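You operate a simulated robot arm through the tools that you are given. There is no shell and no other tool.

Carry out the task below with a simulated robot arm. There is one attempt and no reset: what you move stays moved.

JOB
Centre the training bar on its yellow mark and clamp it.
Fine: the red marker ends hanging down.

The check looks at the end state, three seconds after you hand in, the way a careful person would. Anything else that was tipped, shoved, dropped, spilled or broken makes it a failure.

ROBOT AND FRAMES
A 6-joint arm with a two-finger parallel gripper, fixed in place. Base frame: the origin is on the floor under the middle of its stand, x ahead of it, y to its left, z up. Readings come in cm, rad, newtons and seconds.
With the tool pointing down near the work surface it reaches from about 26 to 66 cm from the base axis. Its first joint turns from -1.152 to 1.152 rad. Payload 2.9 kg.
Tool frame: the origin (TCP) lies between the finger pads and is the grasp point; the fingertips stand 3 cm ahead of it; z points along the fingers, y is the line along which they close. The gripper opens to 11 cm. The fingers are 2 cm wide and 1 cm thick; the gripper's body (4.8 by 11.2 cm) begins 5.5 cm behind the TCP.
Orientation is that of the tool frame in the base frame, as a unit quaternion [x, y, z, w]. With the fingers straight down and closing along the base's y, the tool's x points along the base's -x, its y along +y and its z along -z.

CONTROLS
- The arm moves only by the tool drive_tool. Its argument "targets" is a list that holds one entry, the list of rows, each a list of 7 numbers: the shift along the tool's x, y, z in units of 50 mm (1.0 is 50 mm), then the turn, a rotation vector about the tool's x, y, z in units of 8 degrees (1.0 is 8 degrees), then the opening, from 0 (shut) to 1 (fully open). In form: [[[tx, ty, tz, ax, ay, az, claw], ...]]. A call has 1 to 20 rows; each row shifts and turns the commanded pose from where the row before left it, along the tool's axes as they then stand. A call with a number of a shift or a turn outside -1 to 1 is refused whole. Each row takes 0.2 s and may step no farther than 5 cm and 0.15 rad from the row before; otherwise, or with a gripper value out of range, the whole call is refused. A pose out of reach is approached as far as the arm can. The call stops where the force on the tool passes 40 N (or 10 N more than at its start, if that is more) or the arm is blocked; 0.2 s more then pass. Each finger travels about 10.8 cm/s and halts on what it meets, pressing with about 24 N; the grip force reading is that of the motor and also rises with nothing between the fingers. The clock runs only during rows and for 0.2 s after the last one: add rows that do not move to give the fingers time. The reply holds the time, the measured pose of the TCP, the force on the tool along the base axes, the opening and the grip force, in the units named above and with some noise, with the torque about the TCP (base axes, N m) and any sound that the robot's microphone picked up.
- Cameras (640 x 400 px; columns grow to the right, rows downward): "scene" is fixed at [2.68, 44.43, 134.13]; the picture's right is [-0.99, -0.13, 0.00], its down [-0.12, 0.92, -0.36] and it looks along [0.05, -0.36, -0.93] (base axes); focal length 214 px, centre (320, 200). "wrist" rides on the gripper at [7.2, 1.7, -10.3] in the tool frame; the picture's right is [-0.23, 0.97, 0.00], its down [-0.76, -0.18, -0.62] and it looks along [-0.61, -0.14, 0.78] (tool axes); focal length 222 px, centre (320, 200). There is no depth. A picture from a camera that has moved, and an enlarged one, comes with that camera's place and axes in the base frame and with its lens.
- snapshot(camera): a new picture of that camera. No time passes.
- enlarge(camera, box): a new picture of the part [left, top, right, bottom] of that camera's present view, enlarged. No time passes.
- close_job(): hands the job in; it is judged then, once.

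Places have to be worked out from the pictures, the camera data and where the tool is seen. Open the gripper and draw the arm clear of the work before you hand the job in, unless the task says otherwise.

The tools are called after "Emit:" as name(argument=value, ...) on one line, values as JSON. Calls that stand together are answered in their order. drive_tool: Moves the arm, as the interface text tells. Its arguments: {"type":"object","properties":{"targets":{"type":"array"}},"required":["targets"]} The other tools are called the same way: snapshot (camera) takes a picture; enlarge (camera, box) takes an enlarged picture of a part of a camera's view; close_job () hands the job in.

At the start:

```text
time: 0.0
position: [36.3, 13.73, 129.47]
ee_rot: [0.0, 1.0, -0.001, 0.001]
wrist_force: [0.1, 0.7, 0.1]
ft_torque: [-0.01, 0.01, 0.03]
width: 11.0
grasp_force: 0.0
```

scene: 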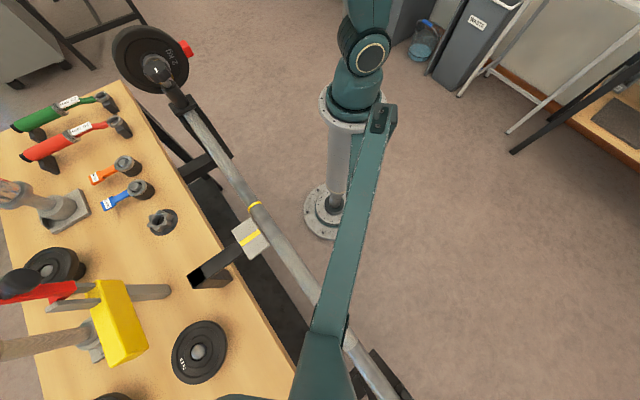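
wrist: 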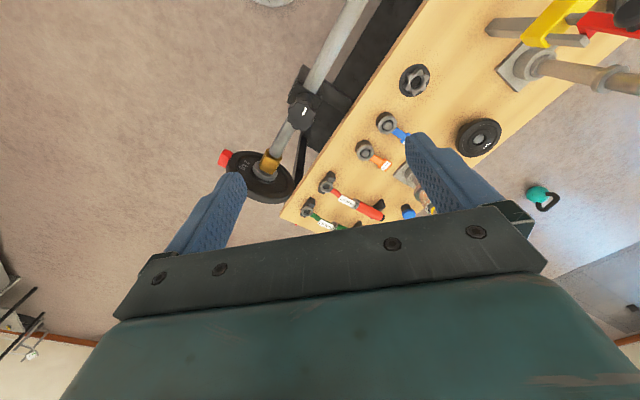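

I start by looking at the whole scene in more detail before moving anything.

Emit:
enlarge(camera="scene", box=[0, 0, 320, 200])

Emit:
enlarge(camera="scene", box=[0, 200, 320, 400])

Emit:
enlarge(camera="scene", box=[160, 160, 480, 400])

Emit:
enlarge(camera="wrist", box=[200, 0, 440, 240])

```text
2.00 times, centred on (160, 100) of scene
camera zoom: at [2.68, 44.43, 134.13], right [-0.99, -0.13, 0.0], down [-0.12, 0.92, -0.36], along [0.05, -0.36, -0.93], focal length 429 px, centre (640, 400)
```

zoom: 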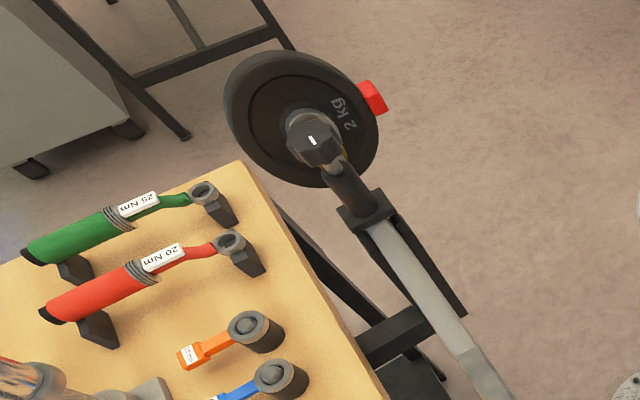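

```text
2.00 times, centred on (160, 300) of scene
camera zoom: at [2.68, 44.43, 134.13], right [-0.99, -0.13, 0.0], down [-0.12, 0.92, -0.36], along [0.05, -0.36, -0.93], focal length 429 px, centre (640, 0)
```

zoom: 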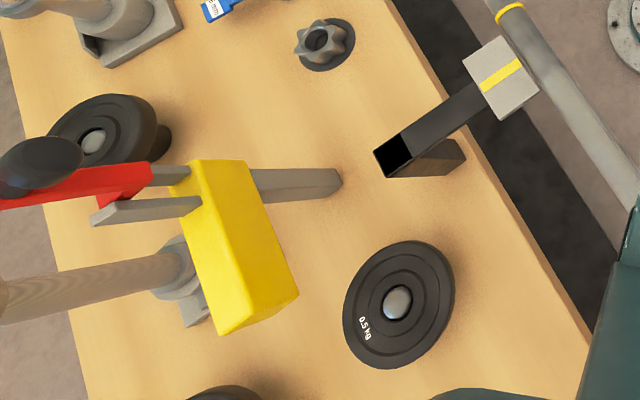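

```text
1.67 times, centred on (320, 280) of scene
camera zoom: at [2.68, 44.43, 134.13], right [-0.99, -0.13, 0.0], down [-0.12, 0.92, -0.36], along [0.05, -0.36, -0.93], focal length 358 px, centre (320, 67)
```

zoom: 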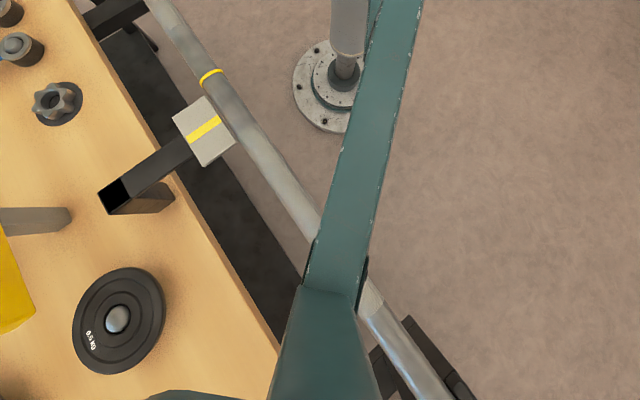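

```text
1.67 times, centred on (320, 120) of wrist
camera zoom: at [29.08, 15.4, 139.69], right [0.23, 0.97, 0.0], down [0.76, -0.18, 0.62], along [0.61, -0.14, -0.78], focal length 370 px, centre (320, 333)
```

zoom: 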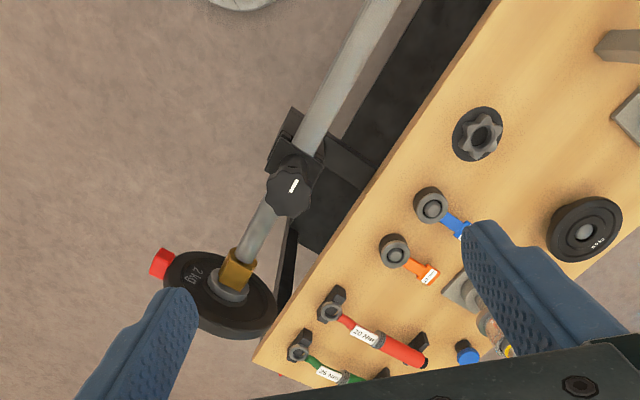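

The bar lies in two cradles with a lobed knob on the near one (roughly x 38, y 11, z 107). I raise and swing the arm away from the bar to see the yellow ring, the mark block and the far cradle.

Emit:
drive_tool(targets=[[[0, -1, -0.4, 0, 0, 0, 1], [0, -1, -0.4, 0, 0, 0, 1], [0, -1, -0.4, 0, 0, 0, 1], [0, -1, 0, 0, 0, 0, 1], [0, -1, 0, 0, 0, 0, 1], [0, -0.5, 0, 0, 0, 0, 1]]])

Emit:
snapshot(camera="scene")

Emit:
snapshot(camera="wrist")

```text
refused: row 1 steps farther than a row can; nothing moved
```

```text
taken
```

scene: 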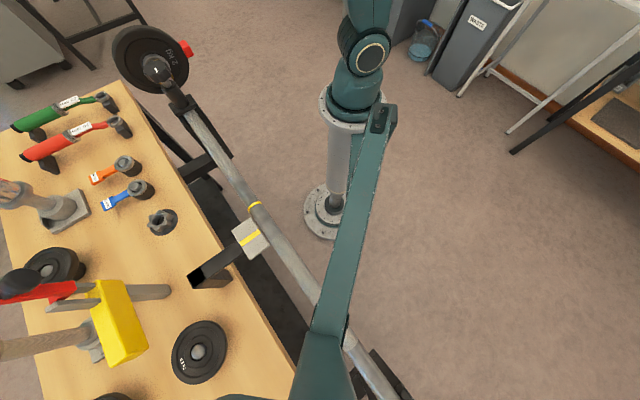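

```text
taken
camera wrist: at [29.08, 15.4, 139.69], right [0.23, 0.97, 0.0], down [0.76, -0.18, 0.62], along [0.61, -0.14, -0.78], focal length 222 px, centre (320, 200)
```

wrist: 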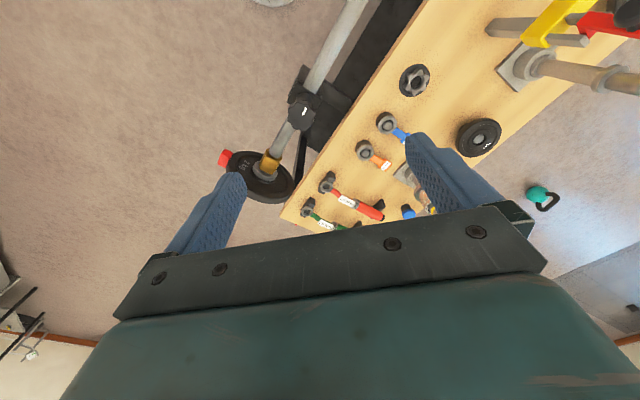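

The row step was slightly over 5 cm, so I use smaller steps: lift a little and rotate the tool about vertical so the wrist camera looks along the bar toward the far cradle.

Emit:
drive_tool(targets=[[[0, 0, -0.5, 0, 0, -1, 1], [0, 0, -0.5, 0, 0, -1, 1], [0, 0, -0.5, 0, 0, -1, 1], [0, 0, -0.5, 0, 0, -1, 1], [0, 0, 0, 0, 0, -1, 1], [0, 0, 0, 0, 0, -1, 1]]])

Emit:
snapshot(camera="scene")

Emit:
snapshot(camera="wrist")

```text
time: 0.8
position: [36.54, 14.04, 136.5]
ee_rot: [-0.19, 0.982, 0.003, 0.011]
wrist_force: [11.8, 2.0, -16.5]
ft_torque: [0.19, 0.15, 0.19]
width: 11.0
grasp_force: 0.1
out of reach, approached as far as the arm can: row 4
stopped in row 4: the force on the tool passed its limit at 114 N (the readings are from after the stop); the commanded pose is now the measured one
```

```text
taken
```

scene: 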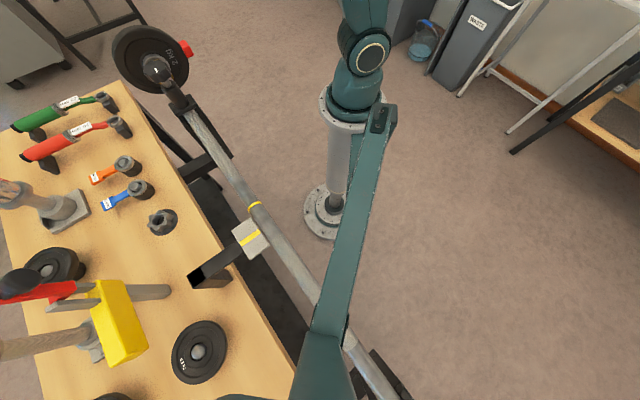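

```text
taken
camera wrist: at [29.04, 12.83, 146.71], right [-0.15, 0.99, 0.01], down [0.76, 0.11, 0.64], along [0.63, 0.1, -0.77], focal length 222 px, centre (320, 200)
```

wrist: 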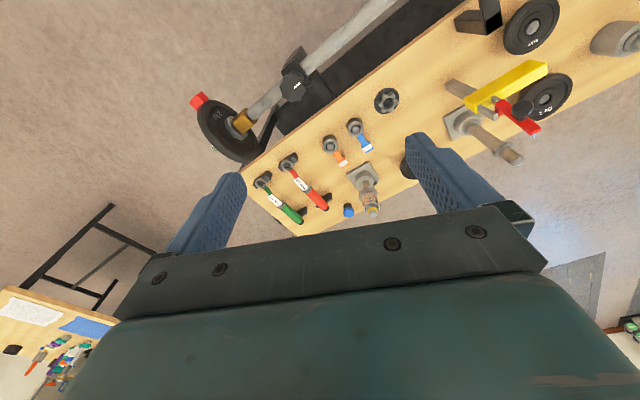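

The scene view's boom is evidently the fixed camera mount; my arm is near its upper reach limit. I come down slightly and keep turning the tool so the wrist camera sweeps over the bar's middle and far cradle.

Emit:
drive_tool(targets=[[[0.2, 0, 0.4, 0, 0, 0, 1], [0.2, 0, 0.4, 0, 0, -1, 1], [0, 0, 0, 0, 0, -1, 1], [0, 0, 0, 0, 0, -1, 1], [0, 0, 0, 0, 0, -1, 1], [0, 0, 0, 0, 0, -1, 1], [0, 0, 0, 0, 0, -1, 1]]])

Emit:
snapshot(camera="wrist")

```text
time: 2.4
position: [34.78, 13.42, 132.56]
ee_rot: [-0.573, 0.819, -0.001, 0.011]
wrist_force: [-0.2, 0.0, -1.7]
ft_torque: [-0.02, 0.02, 0.0]
width: 10.99
grasp_force: 0.0
```

```text
taken
camera wrist: at [30.55, 7.03, 142.73], right [-0.84, 0.55, -0.01], down [0.42, 0.65, 0.64], along [0.35, 0.53, -0.77], focal length 222 px, centre (320, 200)
```

wrist: 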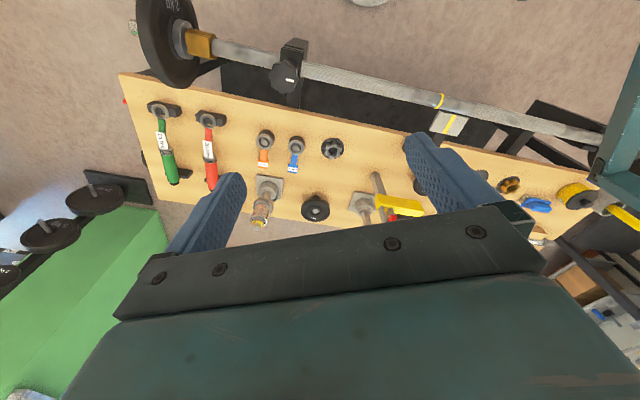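

Now the wrist camera sees the whole bar. I enlarge the relevant parts.

Emit:
enlarge(camera="wrist", box=[120, 0, 360, 150])

Emit:
enlarge(camera="wrist", box=[360, 60, 640, 235])

Emit:
enlarge(camera="wrist", box=[120, 80, 440, 240])

```text
2.67 times, centred on (240, 75) of wrist
camera zoom: at [30.55, 7.03, 142.73], right [-0.84, 0.55, -0.01], down [0.42, 0.65, 0.64], along [0.35, 0.53, -0.77], focal length 592 px, centre (533, 533)
```

zoom: 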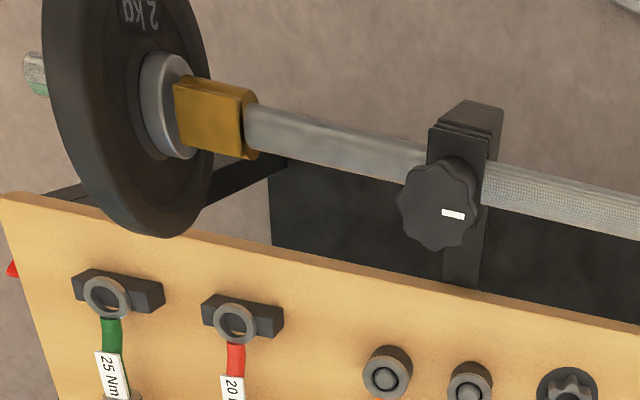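

```text
2.29 times, centred on (500, 148) of wrist
camera zoom: at [30.55, 7.03, 142.73], right [-0.84, 0.55, -0.01], down [0.42, 0.65, 0.64], along [0.35, 0.53, -0.77], focal length 508 px, centre (-91, 320)
```

zoom: 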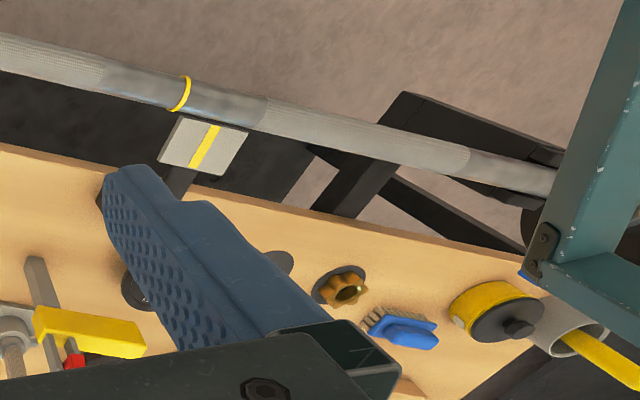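

```text
2.00 times, centred on (280, 160) of wrist
camera zoom: at [30.55, 7.03, 142.73], right [-0.84, 0.55, -0.01], down [0.42, 0.65, 0.64], along [0.35, 0.53, -0.77], focal length 444 px, centre (400, 280)
```

zoom: 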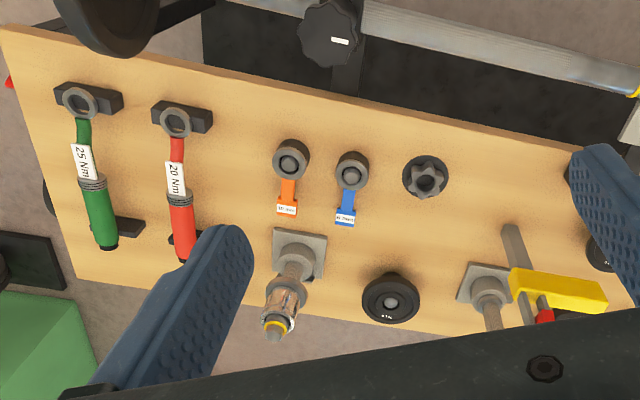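

The knob sits above the bar with a near-vertical axis (about x 39, y 10, z 104.5). The yellow ring is at about (17.3, 31.8, 94.3) and the block stripe at about (15.4, 36.6, 93.8), so the bar needs to slide about 4.7 cm toward the far end. I move over for a closer look at the ring, block and far end.

Emit:
drive_tool(targets=[[[-0.326, 0.578, 0.18, 0, 0, 0, 1], [-0.326, 0.578, 0.18, 0, 0, 0, 1], [-0.326, 0.578, 0.18, 0, 0, 0, 1], [-0.326, 0.578, 0.18, 0, 0, 0, 1], [-0.326, 0.578, 0.18, 0, 0, 0, 1], [0, 0, 0, 0, 0, -1, 1], [0, 0, 0, 0, 0, -1, 1], [0, 0, 0, 0, 0, -1, 1], [0, 0, 0, 0, 0, -1, 1], [0, 0, 0, 0, 0, -1, 1]]])

Emit:
snapshot(camera="wrist")

Emit:
snapshot(camera="scene")

```text
time: 4.6
position: [23.95, 25.9, 127.94]
ee_rot: [0.819, -0.574, 0.005, -0.009]
wrist_force: [0.0, -0.5, 0.6]
ft_torque: [0.03, 0.02, -0.01]
width: 11.01
grasp_force: 0.1
```

```text
taken
camera wrist: at [24.79, 18.5, 138.17], right [-0.99, -0.12, -0.02], down [-0.11, 0.77, 0.63], along [-0.06, 0.63, -0.78], focal length 222 px, centre (320, 200)
```

wrist: 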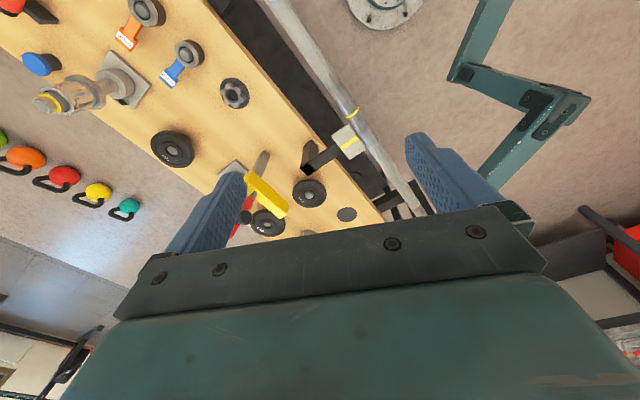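

```text
taken
```

scene: 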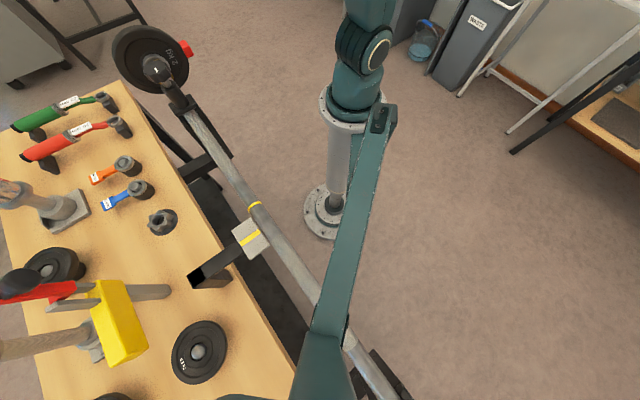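

Ring, block and the middle are visible; I zoom in.

Emit:
enlarge(camera="wrist", box=[270, 60, 450, 220])

Emit:
enlarge(camera="wrist", box=[0, 0, 280, 175])

Emit:
enlarge(camera="scene", box=[100, 20, 260, 120])

```text
2.50 times, centred on (360, 140) of wrist
camera zoom: at [24.79, 18.5, 138.17], right [-0.99, -0.12, -0.02], down [-0.11, 0.77, 0.63], along [-0.06, 0.63, -0.78], focal length 555 px, centre (220, 350)
```

zoom: 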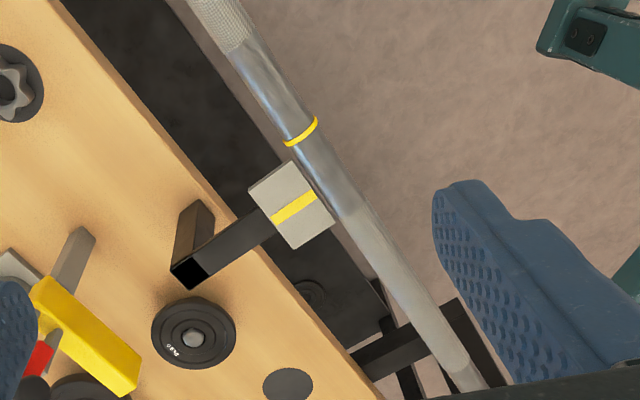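

```text
2.29 times, centred on (140, 88) of wrist
camera zoom: at [24.79, 18.5, 138.17], right [-0.99, -0.12, -0.02], down [-0.11, 0.77, 0.63], along [-0.06, 0.63, -0.78], focal length 508 px, centre (731, 457)
```

zoom: 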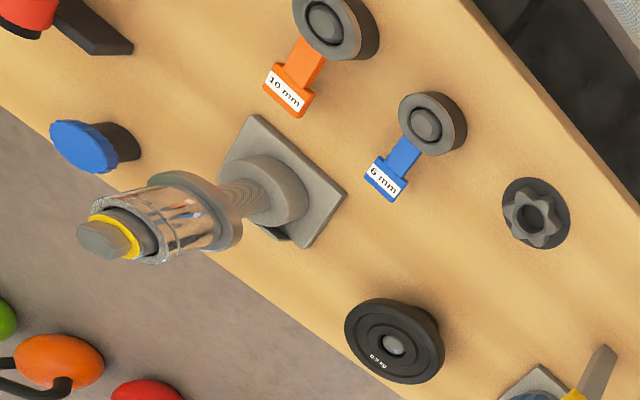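

```text
4.00 times, centred on (180, 70) of scene
camera zoom: at [2.68, 44.43, 134.13], right [-0.99, -0.13, 0.0], down [-0.12, 0.92, -0.36], along [0.05, -0.36, -0.93], focal length 858 px, centre (880, 720)
```

zoom: 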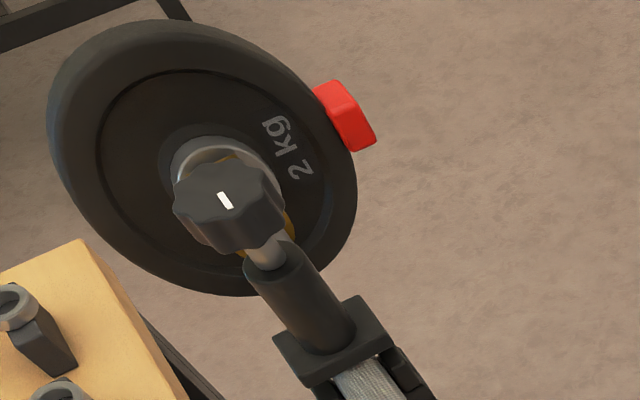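

The screw knob stands proud of its boss (looks loose), marker is on the robot side of the plate, roughly horizontal. I turn the gripper so it closes across the bar (camera toward the plate end, looking to ring and mark) and lower to a point above the bar between ring and cradle.

Emit:
drive_tool(targets=[[[0, 0, 0, -0.147, 0, -0.8, 1], [0, 0, 0, 0, 0, -0.8, 1], [0, 0, 0, 0, 0, -0.8, 1], [0, 0, 0, 0, 0, -0.79, 1], [0.211, 0.006, 0.88, 0, 0, 0, 1], [0.211, 0.006, 0.88, 0, 0, 0, 1], [0.211, 0.006, 0.88, 0, 0, 0, 1], [0.211, 0.006, 0.88, 0, 0, 0, 1], [0.211, 0.006, 0.7, 0, 0, 0, 1]]])

Emit:
snapshot(camera="wrist")

Emit:
snapshot(camera="scene")

```text
time: 6.6
position: [27.43, 22.17, 106.86]
ee_rot: [0.925, -0.379, 0.0, -0.001]
wrist_force: [0.5, 0.0, -0.2]
ft_torque: [0.0, 0.02, -0.03]
width: 11.0
grasp_force: 0.1
```

```text
taken
camera wrist: at [31.61, 15.9, 117.1], right [-0.85, -0.53, 0.0], down [-0.42, 0.66, 0.62], along [-0.33, 0.53, -0.78], focal length 222 px, centre (320, 200)
```

wrist: 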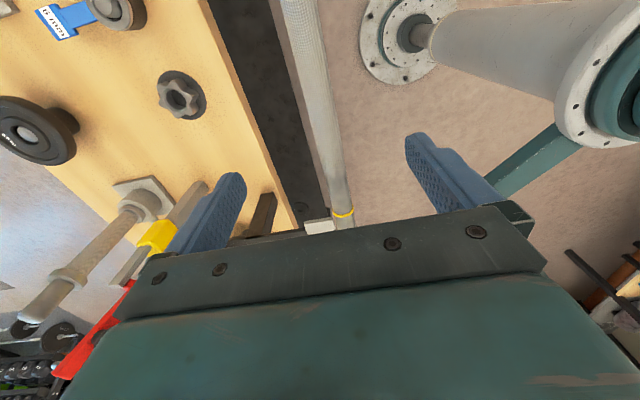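

```text
taken
```

scene: 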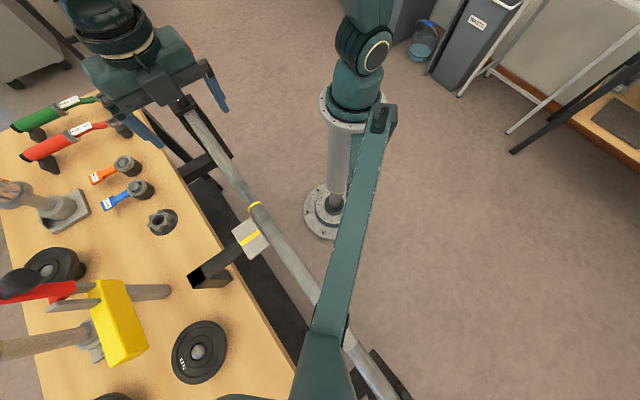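

The bar appears centred under the gripper (ring 14 cm ahead, matching my estimate, bar height ~94.3). I lower around the bar with a 1° yaw correction, keeping the fingers open around it.

Emit:
drive_tool(targets=[[[0, 0.02, 0.8, 0, 0, 0.125, 0.7], [0, 0, 0.8, 0, 0, 0, 0.6], [0, 0, 0.5, 0, 0, 0, 0.5], [0, 0, 0.36, 0, 0, 0, 0.5]]])

Emit:
snapshot(camera="wrist")

Emit:
enlarge(camera="scene", box=[100, 20, 320, 260])

```text
time: 7.6
position: [27.65, 22.12, 94.56]
ee_rot: [0.922, -0.387, -0.002, 0.0]
wrist_force: [-0.4, -0.3, 0.8]
ft_torque: [0.0, 0.01, 0.0]
width: 5.48
grasp_force: 0.0
```

```text
taken
camera wrist: at [31.5, 15.82, 104.8], right [-0.85, -0.52, 0.0], down [-0.41, 0.67, 0.62], along [-0.32, 0.53, -0.78], focal length 222 px, centre (320, 200)
```

wrist: 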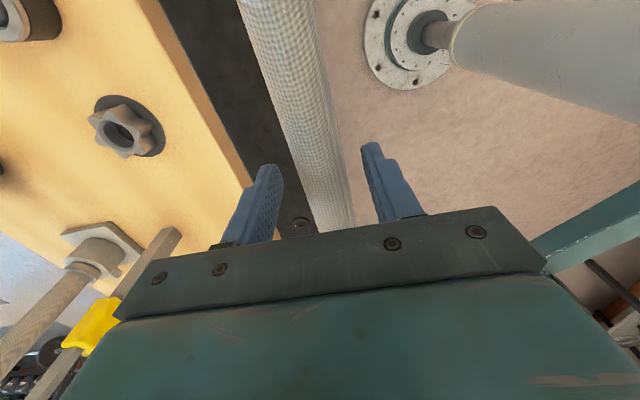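

```text
1.67 times, centred on (210, 140) of scene
camera zoom: at [2.68, 44.43, 134.13], right [-0.99, -0.13, 0.0], down [-0.12, 0.92, -0.36], along [0.05, -0.36, -0.93], focal length 358 px, centre (503, 300)
```

zoom: 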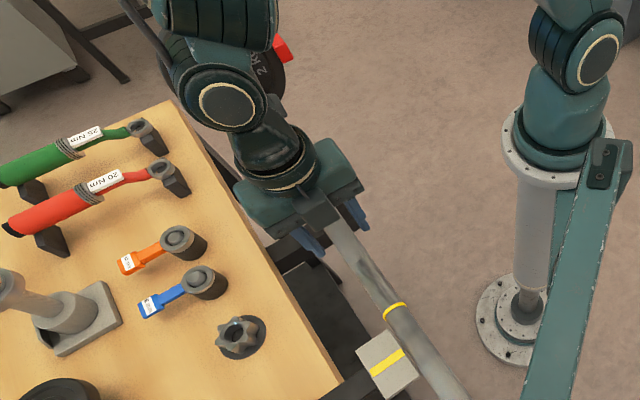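

The bar (about 2.6 cm thick) sits 0.3 cm off-centre toward tool +y. I shift by that and close gently on the bar.

Emit:
drive_tool(targets=[[[0, 0.058, 0, 0, 0, 0, 0.4], [0, 0, 0, 0, 0, 0, 0.3], [0, 0, 0, 0, 0, 0, 0.26], [0, 0, 0, 0, 0, 0, 0.22], [0, 0, 0, 0, 0, 0, 0.18], [0, 0, 0, 0, 0, 0, 0.15]]])

Emit:
snapshot(camera="wrist")

```text
time: 9.0
position: [27.47, 22.02, 94.56]
ee_rot: [0.922, -0.386, 0.0, -0.002]
wrist_force: [9.1, 7.6, -4.5]
ft_torque: [0.16, -0.26, 0.72]
width: 2.76
grasp_force: 45.0
```

```text
taken
camera wrist: at [31.35, 15.66, 104.84], right [-0.85, -0.52, 0.0], down [-0.41, 0.67, 0.62], along [-0.32, 0.53, -0.78], focal length 222 px, centre (320, 200)
```

wrist: 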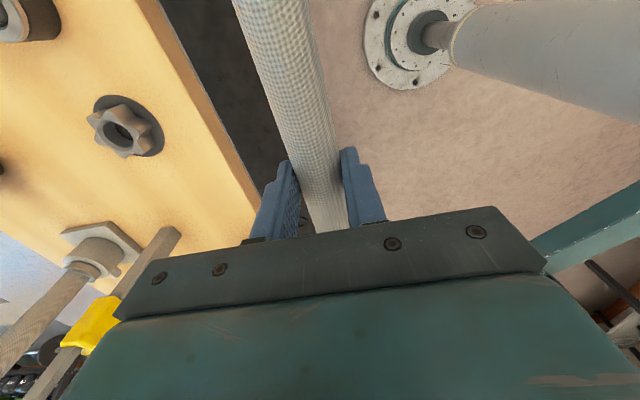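

Grip is on (2.76 cm bar) but there is 12 N of side load and some yaw torque, so I shift back a little to relieve it before sliding.

Emit:
drive_tool(targets=[[[0, -0.04, 0, 0, 0, -0.06, 0.15], [0, 0, 0, 0, 0, 0, 0.15]]])

```text
time: 9.6
position: [27.47, 22.07, 94.51]
ee_rot: [0.923, -0.385, -0.001, 0.0]
wrist_force: [1.9, 0.7, 7.1]
ft_torque: [0.0, 0.12, -0.32]
width: 2.76
grasp_force: 45.2
```

Side load is nearly gone. Now I slide the bar toward the far end, first 1 cm in small steps, watching the force.

Emit:
drive_tool(targets=[[[-0.05, 0, 0, 0, 0, 0, 0.15], [-0.05, 0, 0, 0, 0, 0, 0.15], [-0.05, 0, 0, 0, 0, 0, 0.15], [-0.05, 0, 0, 0, 0, 0, 0.15]]])

Emit:
enlarge(camera="scene", box=[200, 170, 320, 270])

```text
time: 10.4
position: [27.46, 22.16, 94.55]
ee_rot: [0.922, -0.388, 0.005, 0.003]
wrist_force: [4.1, -4.7, -1.1]
ft_torque: [-0.18, -0.04, 0.97]
width: 2.77
grasp_force: 45.4
stopped in row 3: the force on the tool passed its limit at 40 N (the readings are from after the stop); the commanded pose is now the measured one
```

```text
4.00 times, centred on (260, 220) of scene
camera zoom: at [2.69, 44.42, 134.13], right [-0.99, -0.13, 0.0], down [-0.12, 0.92, -0.36], along [0.05, -0.36, -0.93], focal length 858 px, centre (560, 120)
```

zoom: 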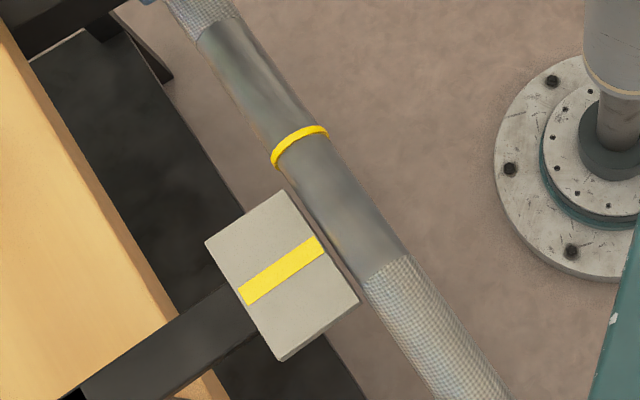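

The bar is held: 40 N did not move it, so the clamp knob is evidently tight and must be loosened first. I release the bar, rise, and look at the knob.

Emit:
drive_tool(targets=[[[0, 0, 0, 0, 0, 0, 0.5], [0, 0, 0, 0, 0, 0, 0.5], [0, 0, -0.6, 0, 0, 0, 0.6], [0, 0, -0.9, 0, 0, 0, 0.8], [0, 0, -0.9, 0, 0, 0, 1], [0, 0, -0.9, 0, 0, 0, 1], [0, 0, -0.9, 0, 0, 0, 1]]])

Emit:
enlarge(camera="scene", box=[300, 300, 460, 400])

Emit:
snapshot(camera="wrist")

```text
time: 12.0
position: [27.12, 22.32, 115.63]
ee_rot: [0.922, -0.387, 0.005, 0.003]
wrist_force: [0.0, -0.3, -0.3]
ft_torque: [0.01, -0.04, -0.01]
width: 10.97
grasp_force: 0.0
```

```text
4.00 times, centred on (380, 350) of scene
camera zoom: at [2.68, 44.42, 134.13], right [-0.99, -0.13, 0.0], down [-0.12, 0.92, -0.36], along [0.05, -0.36, -0.93], focal length 858 px, centre (80, -400)
```

zoom: 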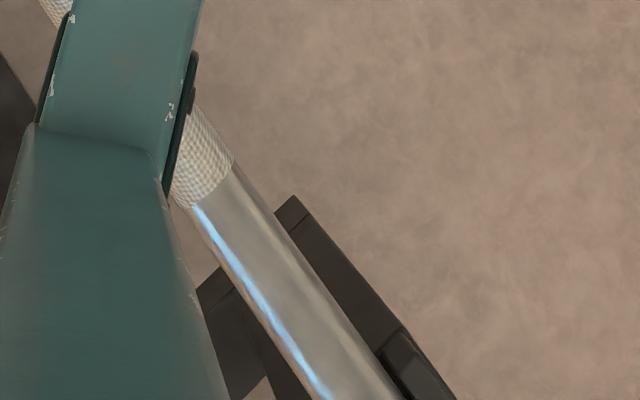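

```text
taken
camera wrist: at [30.91, 16.09, 125.98], right [-0.86, -0.52, 0.0], down [-0.41, 0.67, 0.61], along [-0.32, 0.53, -0.79], focal length 222 px, centre (320, 200)
```

wrist: 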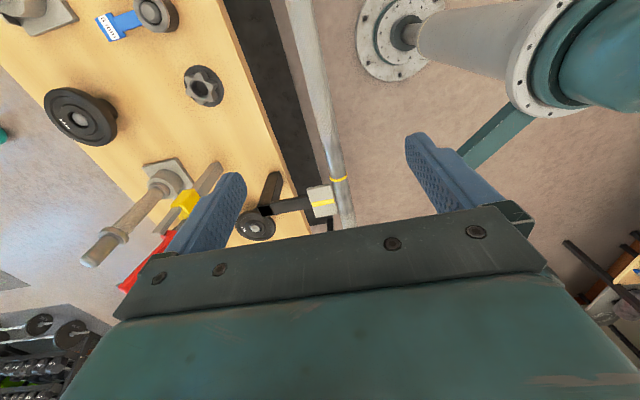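

Far end shows only an open cradle. I move above the knob at a safe height, level the tool, and turn it so the camera looks down on the knob.

Emit:
drive_tool(targets=[[[0.698, 0.008, -0.256, 0.01, -0.08, 0, 1], [0.698, 0.008, -0.256, 0, 0, 0, 1], [0.698, 0.008, -0.256, 0, 0, 0, 1], [0.698, 0.008, -0.256, 0, 0, 0, 1], [0.698, 0.008, -0.256, 0, 0, 0, 1], [0, 0, 0, 0, 0, 1, 1], [0, 0, 0, 0, 0, 1, 1], [0, 0, 0, 0, 0, 1, 1], [0, 0, 0, 0, 0, 1, 1], [0, 0, 0, 0, 0, 1, 1], [0, 0, 0, 0, 0, 1, 1], [0, 0, 0, 0, 0, 1, 1], [0, 0, 0, 0, 0, 1, 1], [0, 0, 0, 0, 0, 1, 1], [0, 0, 0, 0, 0, 1, 1], [0, 0, 0, 0, 0, 1, 1]]])

Emit:
snapshot(camera="wrist")

Emit:
enlarge(camera="wrist", box=[220, 20, 420, 180])

Emit:
snapshot(camera="scene")

```text
time: 15.4
position: [39.25, 9.72, 121.95]
ee_rot: [-0.391, 0.92, -0.001, 0.0]
wrist_force: [0.4, -0.3, 0.6]
ft_torque: [0.02, 0.0, 0.01]
width: 11.01
grasp_force: 0.1
```

```text
taken
camera wrist: at [33.02, 5.66, 132.24], right [-0.54, 0.84, 0.0], down [0.66, 0.42, 0.62], along [0.52, 0.34, -0.78], focal length 222 px, centre (320, 200)
```

wrist: 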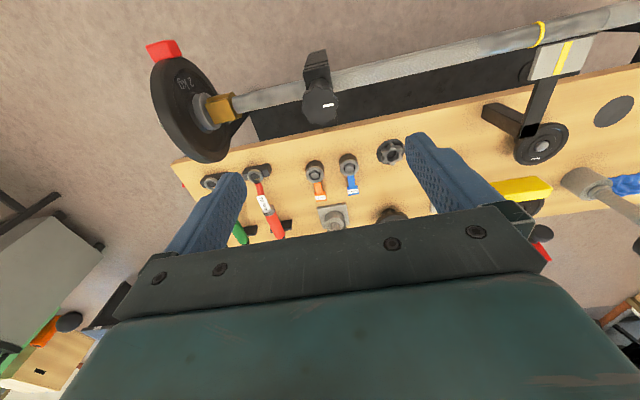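

```text
2.50 times, centred on (320, 100) of wrist
camera zoom: at [33.02, 5.66, 132.24], right [-0.54, 0.84, 0.0], down [0.66, 0.42, 0.62], along [0.52, 0.34, -0.78], focal length 555 px, centre (320, 450)
```

zoom: 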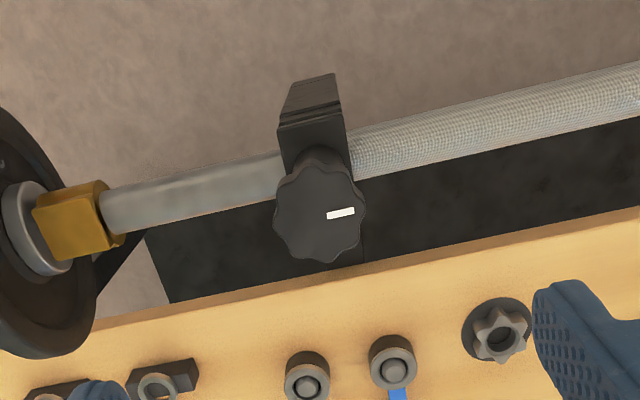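

```text
taken
```

scene: 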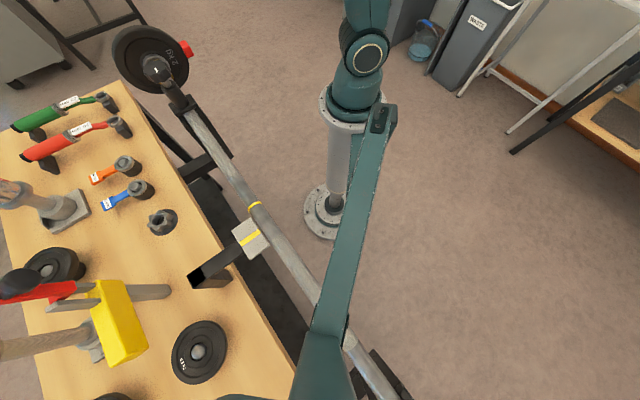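

The knob's top centre triangulates to about (39.5, 9.9, 104.3), diameter about 4.4 cm, white mark pointing along the bar toward the far end. I go above it and wind the tool clockwise to have room for a counter-clockwise (loosening) turn, then descend partway and check centring.

Emit:
drive_tool(targets=[[[-0.056, 0, 0, 0, 0, 1, 1], [0, 0, 0, 0, 0, 1, 1], [0, 0, 0, 0, 0, 1, 1], [0, 0, 0, 0, 0, 1, 1], [0, 0, 0, 0, 0, 1, 1], [0, 0, 0, 0, 0, 1, 1], [0, 0, 0, 0, 0, 1, 1], [0, 0, 0, 0, 0, 1, 1], [0, 0, 0, 0, 0, 1, 1], [0, 0, 0, 0, 0, 1, 1], [0, 0, 0, 0, 0, 1, 1], [0, 0, 0.8, 0, 0, 0, 1], [0, 0, 0.8, 0, 0, 0, 0.8], [0, 0, 0.4, 0, 0, 0, 0.7]]])

Emit:
snapshot(camera="wrist")

Emit:
enlarge(camera="scene", box=[80, 0, 260, 130])

```text
time: 18.4
position: [39.34, 9.95, 111.9]
ee_rot: [0.357, 0.934, 0.0, 0.0]
wrist_force: [-0.4, -0.2, 0.3]
ft_torque: [0.0, -0.02, -0.01]
width: 7.7
grasp_force: 0.0
```

```text
taken
camera wrist: at [35.14, 16.08, 122.21], right [0.82, 0.57, 0.0], down [0.45, -0.64, 0.62], along [0.36, -0.51, -0.78], focal length 222 px, centre (320, 200)
```

wrist: 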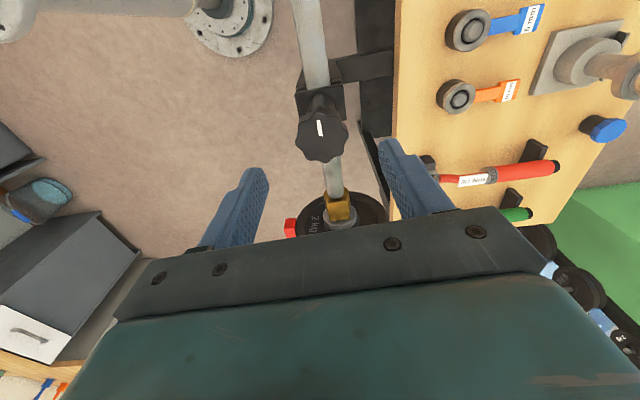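

```text
3.08 times, centred on (170, 65) of scene
camera zoom: at [2.68, 44.43, 134.13], right [-0.99, -0.13, 0.0], down [-0.12, 0.92, -0.36], along [0.05, -0.36, -0.93], focal length 660 px, centre (782, 615)
```

zoom: 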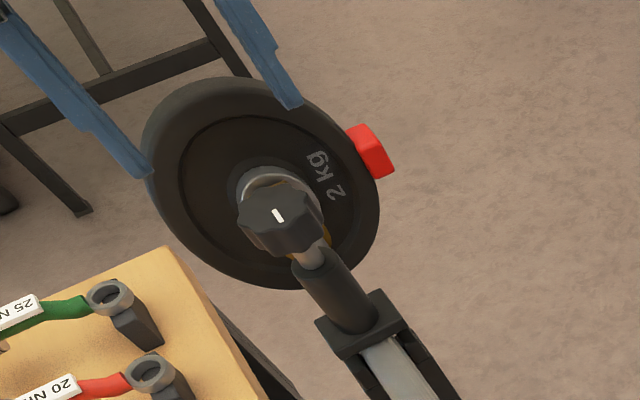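

The knob is centred between the fingers. I descend so that the pads are at knob height and close on it gently.

Emit:
drive_tool(targets=[[[0, 0, 0.7, 0, 0, 0, 0.65], [0, 0, 0.6, 0, 0, 0, 0.6], [0, 0, 0.36, 0, 0, 0, 0.55], [0, 0, 0, 0, 0, 0, 0.45], [0, 0, 0, 0, 0, 0, 0.4], [0, 0, 0, 0, 0, 0, 0.36], [0, 0, 0, 0, 0, 0, 0.33], [0, 0, 0, 0, 0, 0, 0.3]]])

Emit:
snapshot(camera="wrist")

Emit:
enlarge(camera="scene", box=[80, 0, 260, 130])

```text
time: 20.2
position: [39.52, 10.05, 103.69]
ee_rot: [0.355, 0.935, 0.002, 0.001]
wrist_force: [14.9, 16.4, -9.9]
ft_torque: [0.02, -0.28, 0.05]
width: 4.38
grasp_force: 45.0
```

```text
taken
camera wrist: at [35.23, 16.06, 113.96], right [0.82, 0.58, 0.0], down [0.45, -0.64, 0.62], along [0.36, -0.51, -0.78], focal length 222 px, centre (320, 200)
```

wrist: 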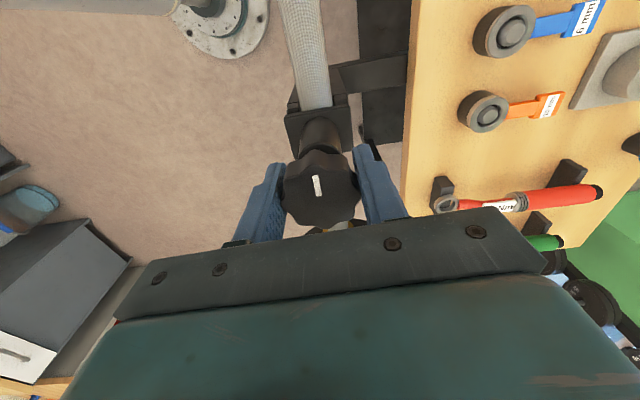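

```text
3.08 times, centred on (170, 65) of scene
camera zoom: at [2.73, 44.47, 134.11], right [-0.99, -0.13, 0.0], down [-0.12, 0.92, -0.36], along [0.05, -0.36, -0.93], focal length 660 px, centre (782, 615)
```

zoom: 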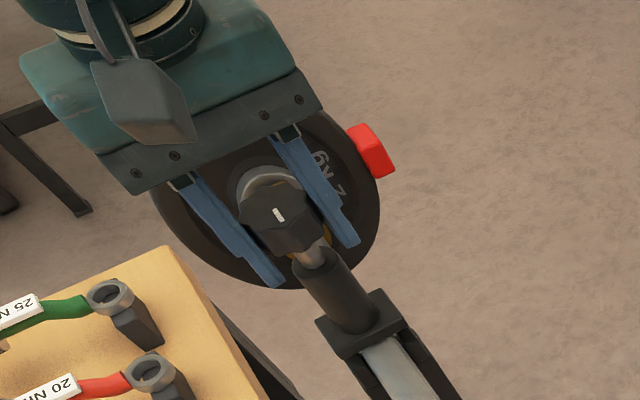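

The knob is held at 4.38 cm with some side load; I shift 2 mm to relieve it and then try a small counter-clockwise turn while watching torque.

Emit:
drive_tool(targets=[[[0, 0.04, 0, 0, 0, 0, 0.3], [0, 0, 0, 0, 0, -0.4, 0.3], [0, 0, 0, 0, 0, -0.5, 0.3], [0, 0, 0, 0, 0, -0.5, 0.3]]])

Emit:
enlarge(camera="wrist", box=[240, 120, 400, 240])

```text
time: 21.2
position: [39.44, 10.03, 103.63]
ee_rot: [0.265, 0.964, -0.001, 0.0]
wrist_force: [-2.1, -6.8, 6.5]
ft_torque: [-0.58, -0.53, 0.05]
width: 4.4
grasp_force: 44.8
```

```text
3.33 times, centred on (320, 180) of wrist
camera zoom: at [34.17, 15.14, 113.97], right [0.69, 0.72, 0.0], down [0.57, -0.54, 0.62], along [0.45, -0.43, -0.78], focal length 740 px, centre (320, 267)
```

zoom: 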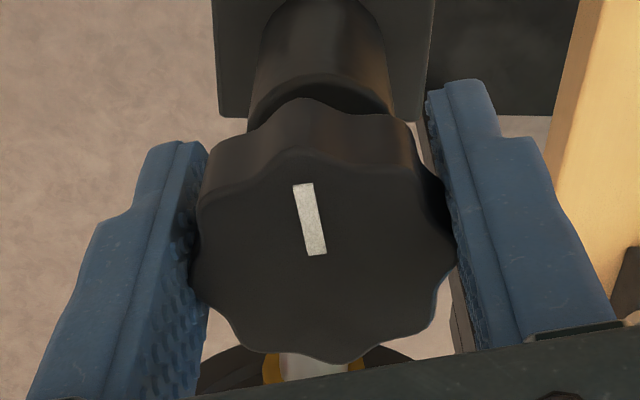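

The mark keeps its place relative to the fingers, so the knob turned with me at almost no torque. I continue counter-clockwise about 90° and check the scene view.

Emit:
drive_tool(targets=[[[0, 0, 0, 0, 0, -1, 0.3], [0, 0, 0, 0, 0, -1, 0.3], [0, 0, 0, 0, 0, -1, 0.3], [0, 0, 0, 0, 0, -1, 0.3], [0, 0, 0, 0, 0, -1, 0.3], [0, 0, 0, 0, 0, -1, 0.3]]])

Emit:
enlarge(camera="scene", box=[80, 0, 260, 130])

Emit:
enlarge(camera="wrist", box=[240, 120, 400, 240])

```text
time: 22.6
position: [39.46, 9.84, 103.67]
ee_rot: [-0.15, 0.989, -0.002, -0.001]
wrist_force: [-10.1, -31.4, -6.0]
ft_torque: [0.66, -1.03, -0.06]
width: 4.37
grasp_force: 44.6
```

```text
3.08 times, centred on (170, 65) of scene
camera zoom: at [2.66, 44.34, 134.16], right [-0.99, -0.13, 0.0], down [-0.12, 0.92, -0.36], along [0.05, -0.36, -0.93], focal length 660 px, centre (782, 615)
```

zoom: 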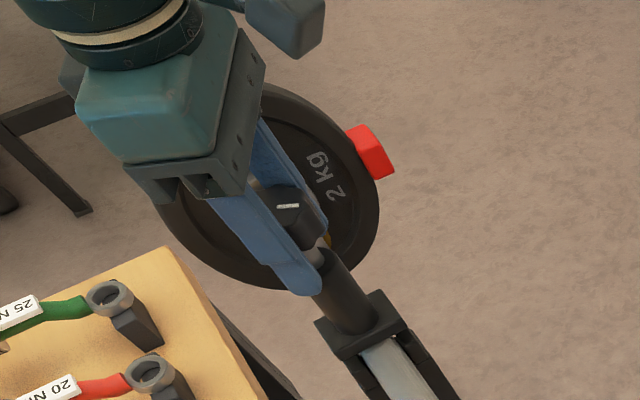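

```text
3.33 times, centred on (320, 180) of wrist
camera zoom: at [32.12, 9.35, 113.99], right [-0.07, 1.0, 0.0], down [0.78, 0.06, 0.62], along [0.62, 0.04, -0.78], focal length 740 px, centre (320, 267)
```

zoom: 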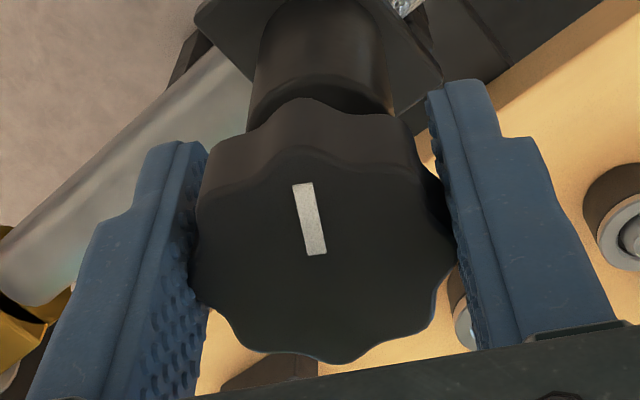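

Knob follows the gripper; the side load comes from my being a couple of mm off its axis (axis works out at about (39.7, 9.9)). I re-centre and keep turning counter-clockwise.

Emit:
drive_tool(targets=[[[-0.028, -0.05, 0, 0, 0, 0, 0.3], [0, 0, 0, 0, 0, -1, 0.3], [0, 0, 0, 0, 0, -1, 0.3], [0, 0, 0, 0, 0, -1, 0.3], [0, 0, 0, 0, 0, -1, 0.3], [0, 0, 0, 0, 0, -1, 0.3], [0, 0, 0, 0, 0, -1, 0.3]]])

Emit:
enlarge(camera="scene", box=[80, 0, 260, 130])

Emit:
enlarge(camera="wrist", box=[240, 120, 400, 240])

```text
time: 24.2
position: [39.56, 9.86, 103.69]
ee_rot: [-0.542, 0.84, 0.001, -0.001]
wrist_force: [-25.8, -11.3, 14.1]
ft_torque: [-0.72, 0.03, 0.01]
width: 4.38
grasp_force: 45.0
```

```text
3.08 times, centred on (170, 65) of scene
camera zoom: at [2.59, 44.39, 134.14], right [-0.99, -0.13, 0.0], down [-0.12, 0.92, -0.36], along [0.05, -0.36, -0.93], focal length 660 px, centre (782, 615)
```

zoom: 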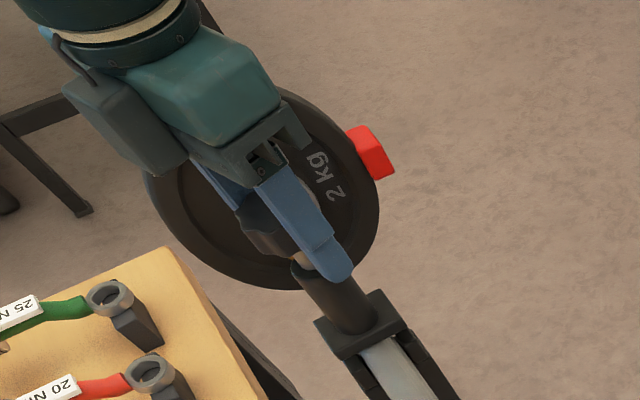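

```text
3.33 times, centred on (320, 180) of wrist
camera zoom: at [35.13, 3.9, 113.99], right [-0.79, 0.61, 0.0], down [0.48, 0.62, 0.62], along [0.38, 0.49, -0.78], focal length 740 px, centre (320, 267)
```

zoom: 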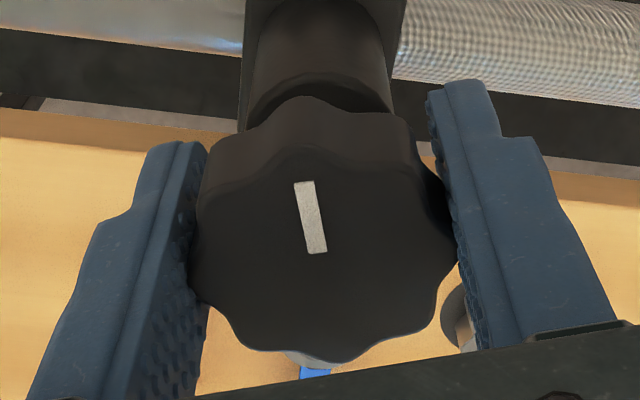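

Total about 107° turned, knob following with an upward push (it is rising on its thread). I relieve the loads and continue to about φ=130°.

Emit:
drive_tool(targets=[[[0.03, 0.03, -0.02, 0, 0, 0, 0.3], [0, 0, 0, 0, 0, -1, 0.3], [0, 0, 0, 0, 0, -1, 0.3], [0, 0, 0, 0, 0, -1, 0.3], [0, 0, 0, 0, 0, -1, 0.3], [0, 0, 0, 0, 0, -1, 0.3], [0, 0, 0, 0, 0, -1, 0.3], [0, 0, 0, 0, 0, -1, 0.3], [0, 0, 0, 0, 0, -1, 0.3]]])

Emit:
enlarge(camera="wrist", box=[240, 120, 400, 240])

```text
time: 26.2
position: [39.69, 9.86, 103.76]
ee_rot: [0.904, -0.427, 0.0, 0.0]
wrist_force: [20.2, -5.2, -35.1]
ft_torque: [-0.42, 0.03, 0.01]
width: 4.38
grasp_force: 45.6
```

```text
3.33 times, centred on (320, 180) of wrist
camera zoom: at [43.03, 3.16, 114.0], right [-0.9, -0.45, 0.0], down [-0.35, 0.7, 0.62], along [-0.28, 0.56, -0.78], focal length 740 px, centre (320, 267)
```

zoom: 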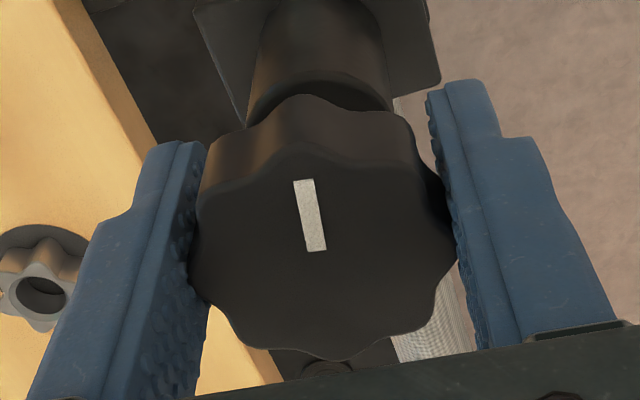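

Turned about 170° in total with no resistance. I release the knob, rise, and then go test whether the bar is free.

Emit:
drive_tool(targets=[[[0, 0, 0, 0, 0, 0, 0.4], [0, 0, 0, 0, 0, 0, 0.55], [0, 0, 0, 0, 0, 0, 0.65], [0, 0, -0.8, 0, 0, 0, 0.7], [0, 0, -0.8, 0, 0, 0, 0.8], [0, 0, -0.4, 0, 0, 0, 1]]])

Emit:
snapshot(camera="wrist")

Emit:
enlarge(camera="scene", box=[100, 20, 260, 120])

```text
time: 27.6
position: [39.3, 9.91, 113.9]
ee_rot: [0.904, -0.427, 0.0, 0.0]
wrist_force: [0.1, 0.2, 0.5]
ft_torque: [-0.06, -0.06, 0.04]
width: 11.0
grasp_force: 0.0
```

```text
taken
camera wrist: at [42.73, 3.21, 124.28], right [-0.9, -0.44, 0.0], down [-0.35, 0.7, 0.62], along [-0.28, 0.56, -0.78], focal length 222 px, centre (320, 200)
```

wrist: 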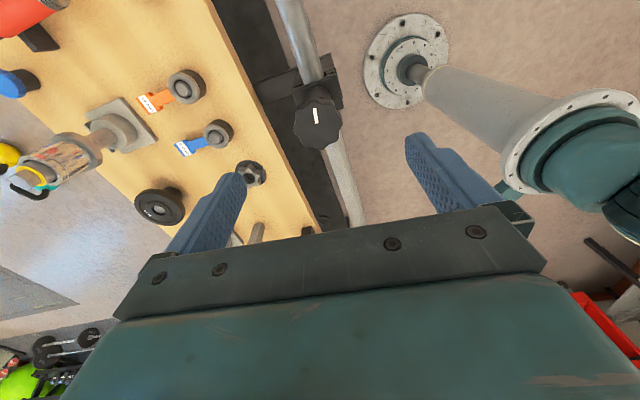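

```text
4.00 times, centred on (180, 70) of scene
camera zoom: at [2.68, 44.43, 134.13], right [-0.99, -0.13, 0.0], down [-0.12, 0.92, -0.36], along [0.05, -0.36, -0.93], focal length 858 px, centre (880, 720)
```

zoom: 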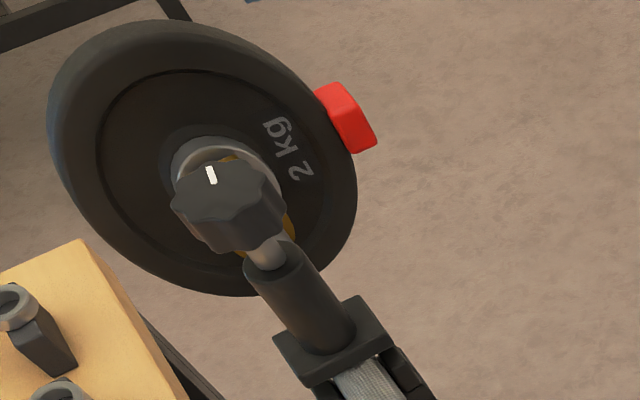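

The mark has flipped to point toward the plate. Now I return to the bar grasp spot and test whether the bar slides.

Emit:
drive_tool(targets=[[[0, 0, 0, 0, 0, -0.65, 0.8], [-0.85, -0.009, 0, 0, 0, 0, 0.7], [-0.85, -0.009, 0, 0, 0, 0, 0.6], [-0.85, -0.009, 0, 0, 0, 0, 0.5], [-0.85, -0.009, 0, 0, 0, 0, 0.5], [0, 0, 0.9, 0, 0, 0, 0.5], [0, 0, 0.9, 0, 0, 0, 0.5], [0, 0, 0.9, 0, 0, 0, 0.5], [0, 0, 0.7, 0, 0, 0, 0.5], [0, 0, 0.48, 0, 0, 0, 0.5]]])

Emit:
snapshot(camera="wrist")

```text
time: 29.8
position: [28.01, 21.88, 94.4]
ee_rot: [0.923, -0.386, -0.001, 0.0]
wrist_force: [-0.4, -0.2, 0.3]
ft_torque: [-0.01, -0.03, -0.01]
width: 5.5
grasp_force: 0.0
```

```text
taken
camera wrist: at [31.86, 15.53, 104.72], right [-0.85, -0.52, 0.0], down [-0.41, 0.67, 0.62], along [-0.33, 0.53, -0.78], focal length 222 px, centre (320, 200)
```

wrist: 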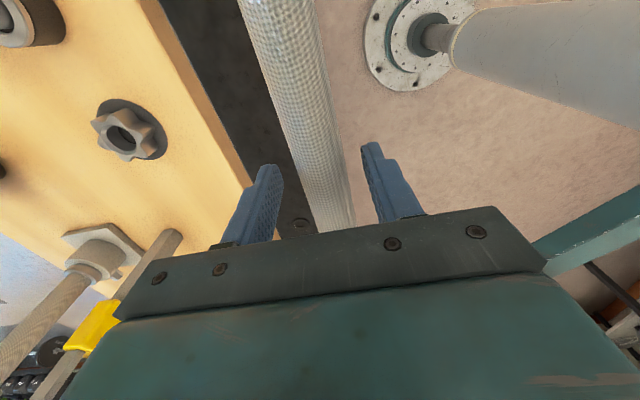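

I shift 2 mm to the known neutral line, close on the bar, and try the slide again.

Emit:
drive_tool(targets=[[[0, 0.04, 0, 0, 0, 0, 0.4], [0, 0, 0, 0, 0, 0, 0.3], [0, 0, 0, 0, 0, 0, 0.26], [0, 0, 0, 0, 0, 0, 0.22], [0, 0, 0, 0, 0, 0, 0.18], [0, 0, 0, 0, 0, 0, 0.15]]])

```text
time: 31.2
position: [27.67, 21.86, 94.44]
ee_rot: [0.923, -0.385, 0.0, -0.001]
wrist_force: [1.1, 0.8, -2.9]
ft_torque: [-0.06, -0.14, 0.4]
width: 2.79
grasp_force: 44.7
```

Gripped with negligible side load. I push 0.75 cm toward the far end in small steps.

Emit:
drive_tool(targets=[[[-0.05, 0, 0, 0, 0, 0, 0.15], [-0.05, 0, 0, 0, 0, 0, 0.15], [-0.05, 0, 0, 0, 0, 0, 0.15]]])

Emit:
enlarge(camera="scene", box=[180, 170, 340, 270])

```text
time: 32.0
position: [27.11, 22.35, 94.4]
ee_rot: [0.922, -0.386, 0.002, 0.0]
wrist_force: [2.2, -11.1, 18.5]
ft_torque: [-0.8, -0.45, 0.37]
width: 2.76
grasp_force: 45.2
```

```text
4.00 times, centred on (260, 220) of scene
camera zoom: at [2.67, 44.39, 134.14], right [-0.99, -0.13, 0.0], down [-0.12, 0.92, -0.36], along [0.05, -0.36, -0.93], focal length 858 px, centre (560, 120)
```

zoom: 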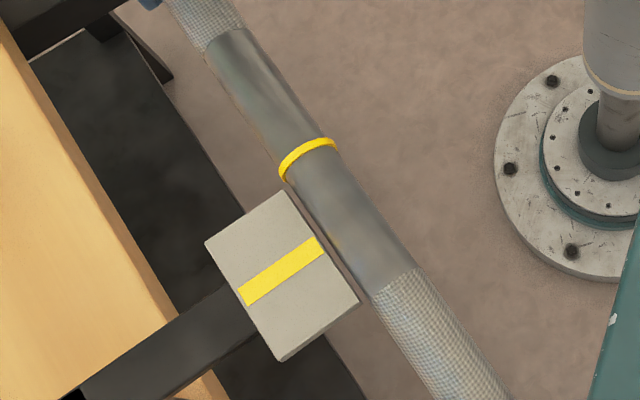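

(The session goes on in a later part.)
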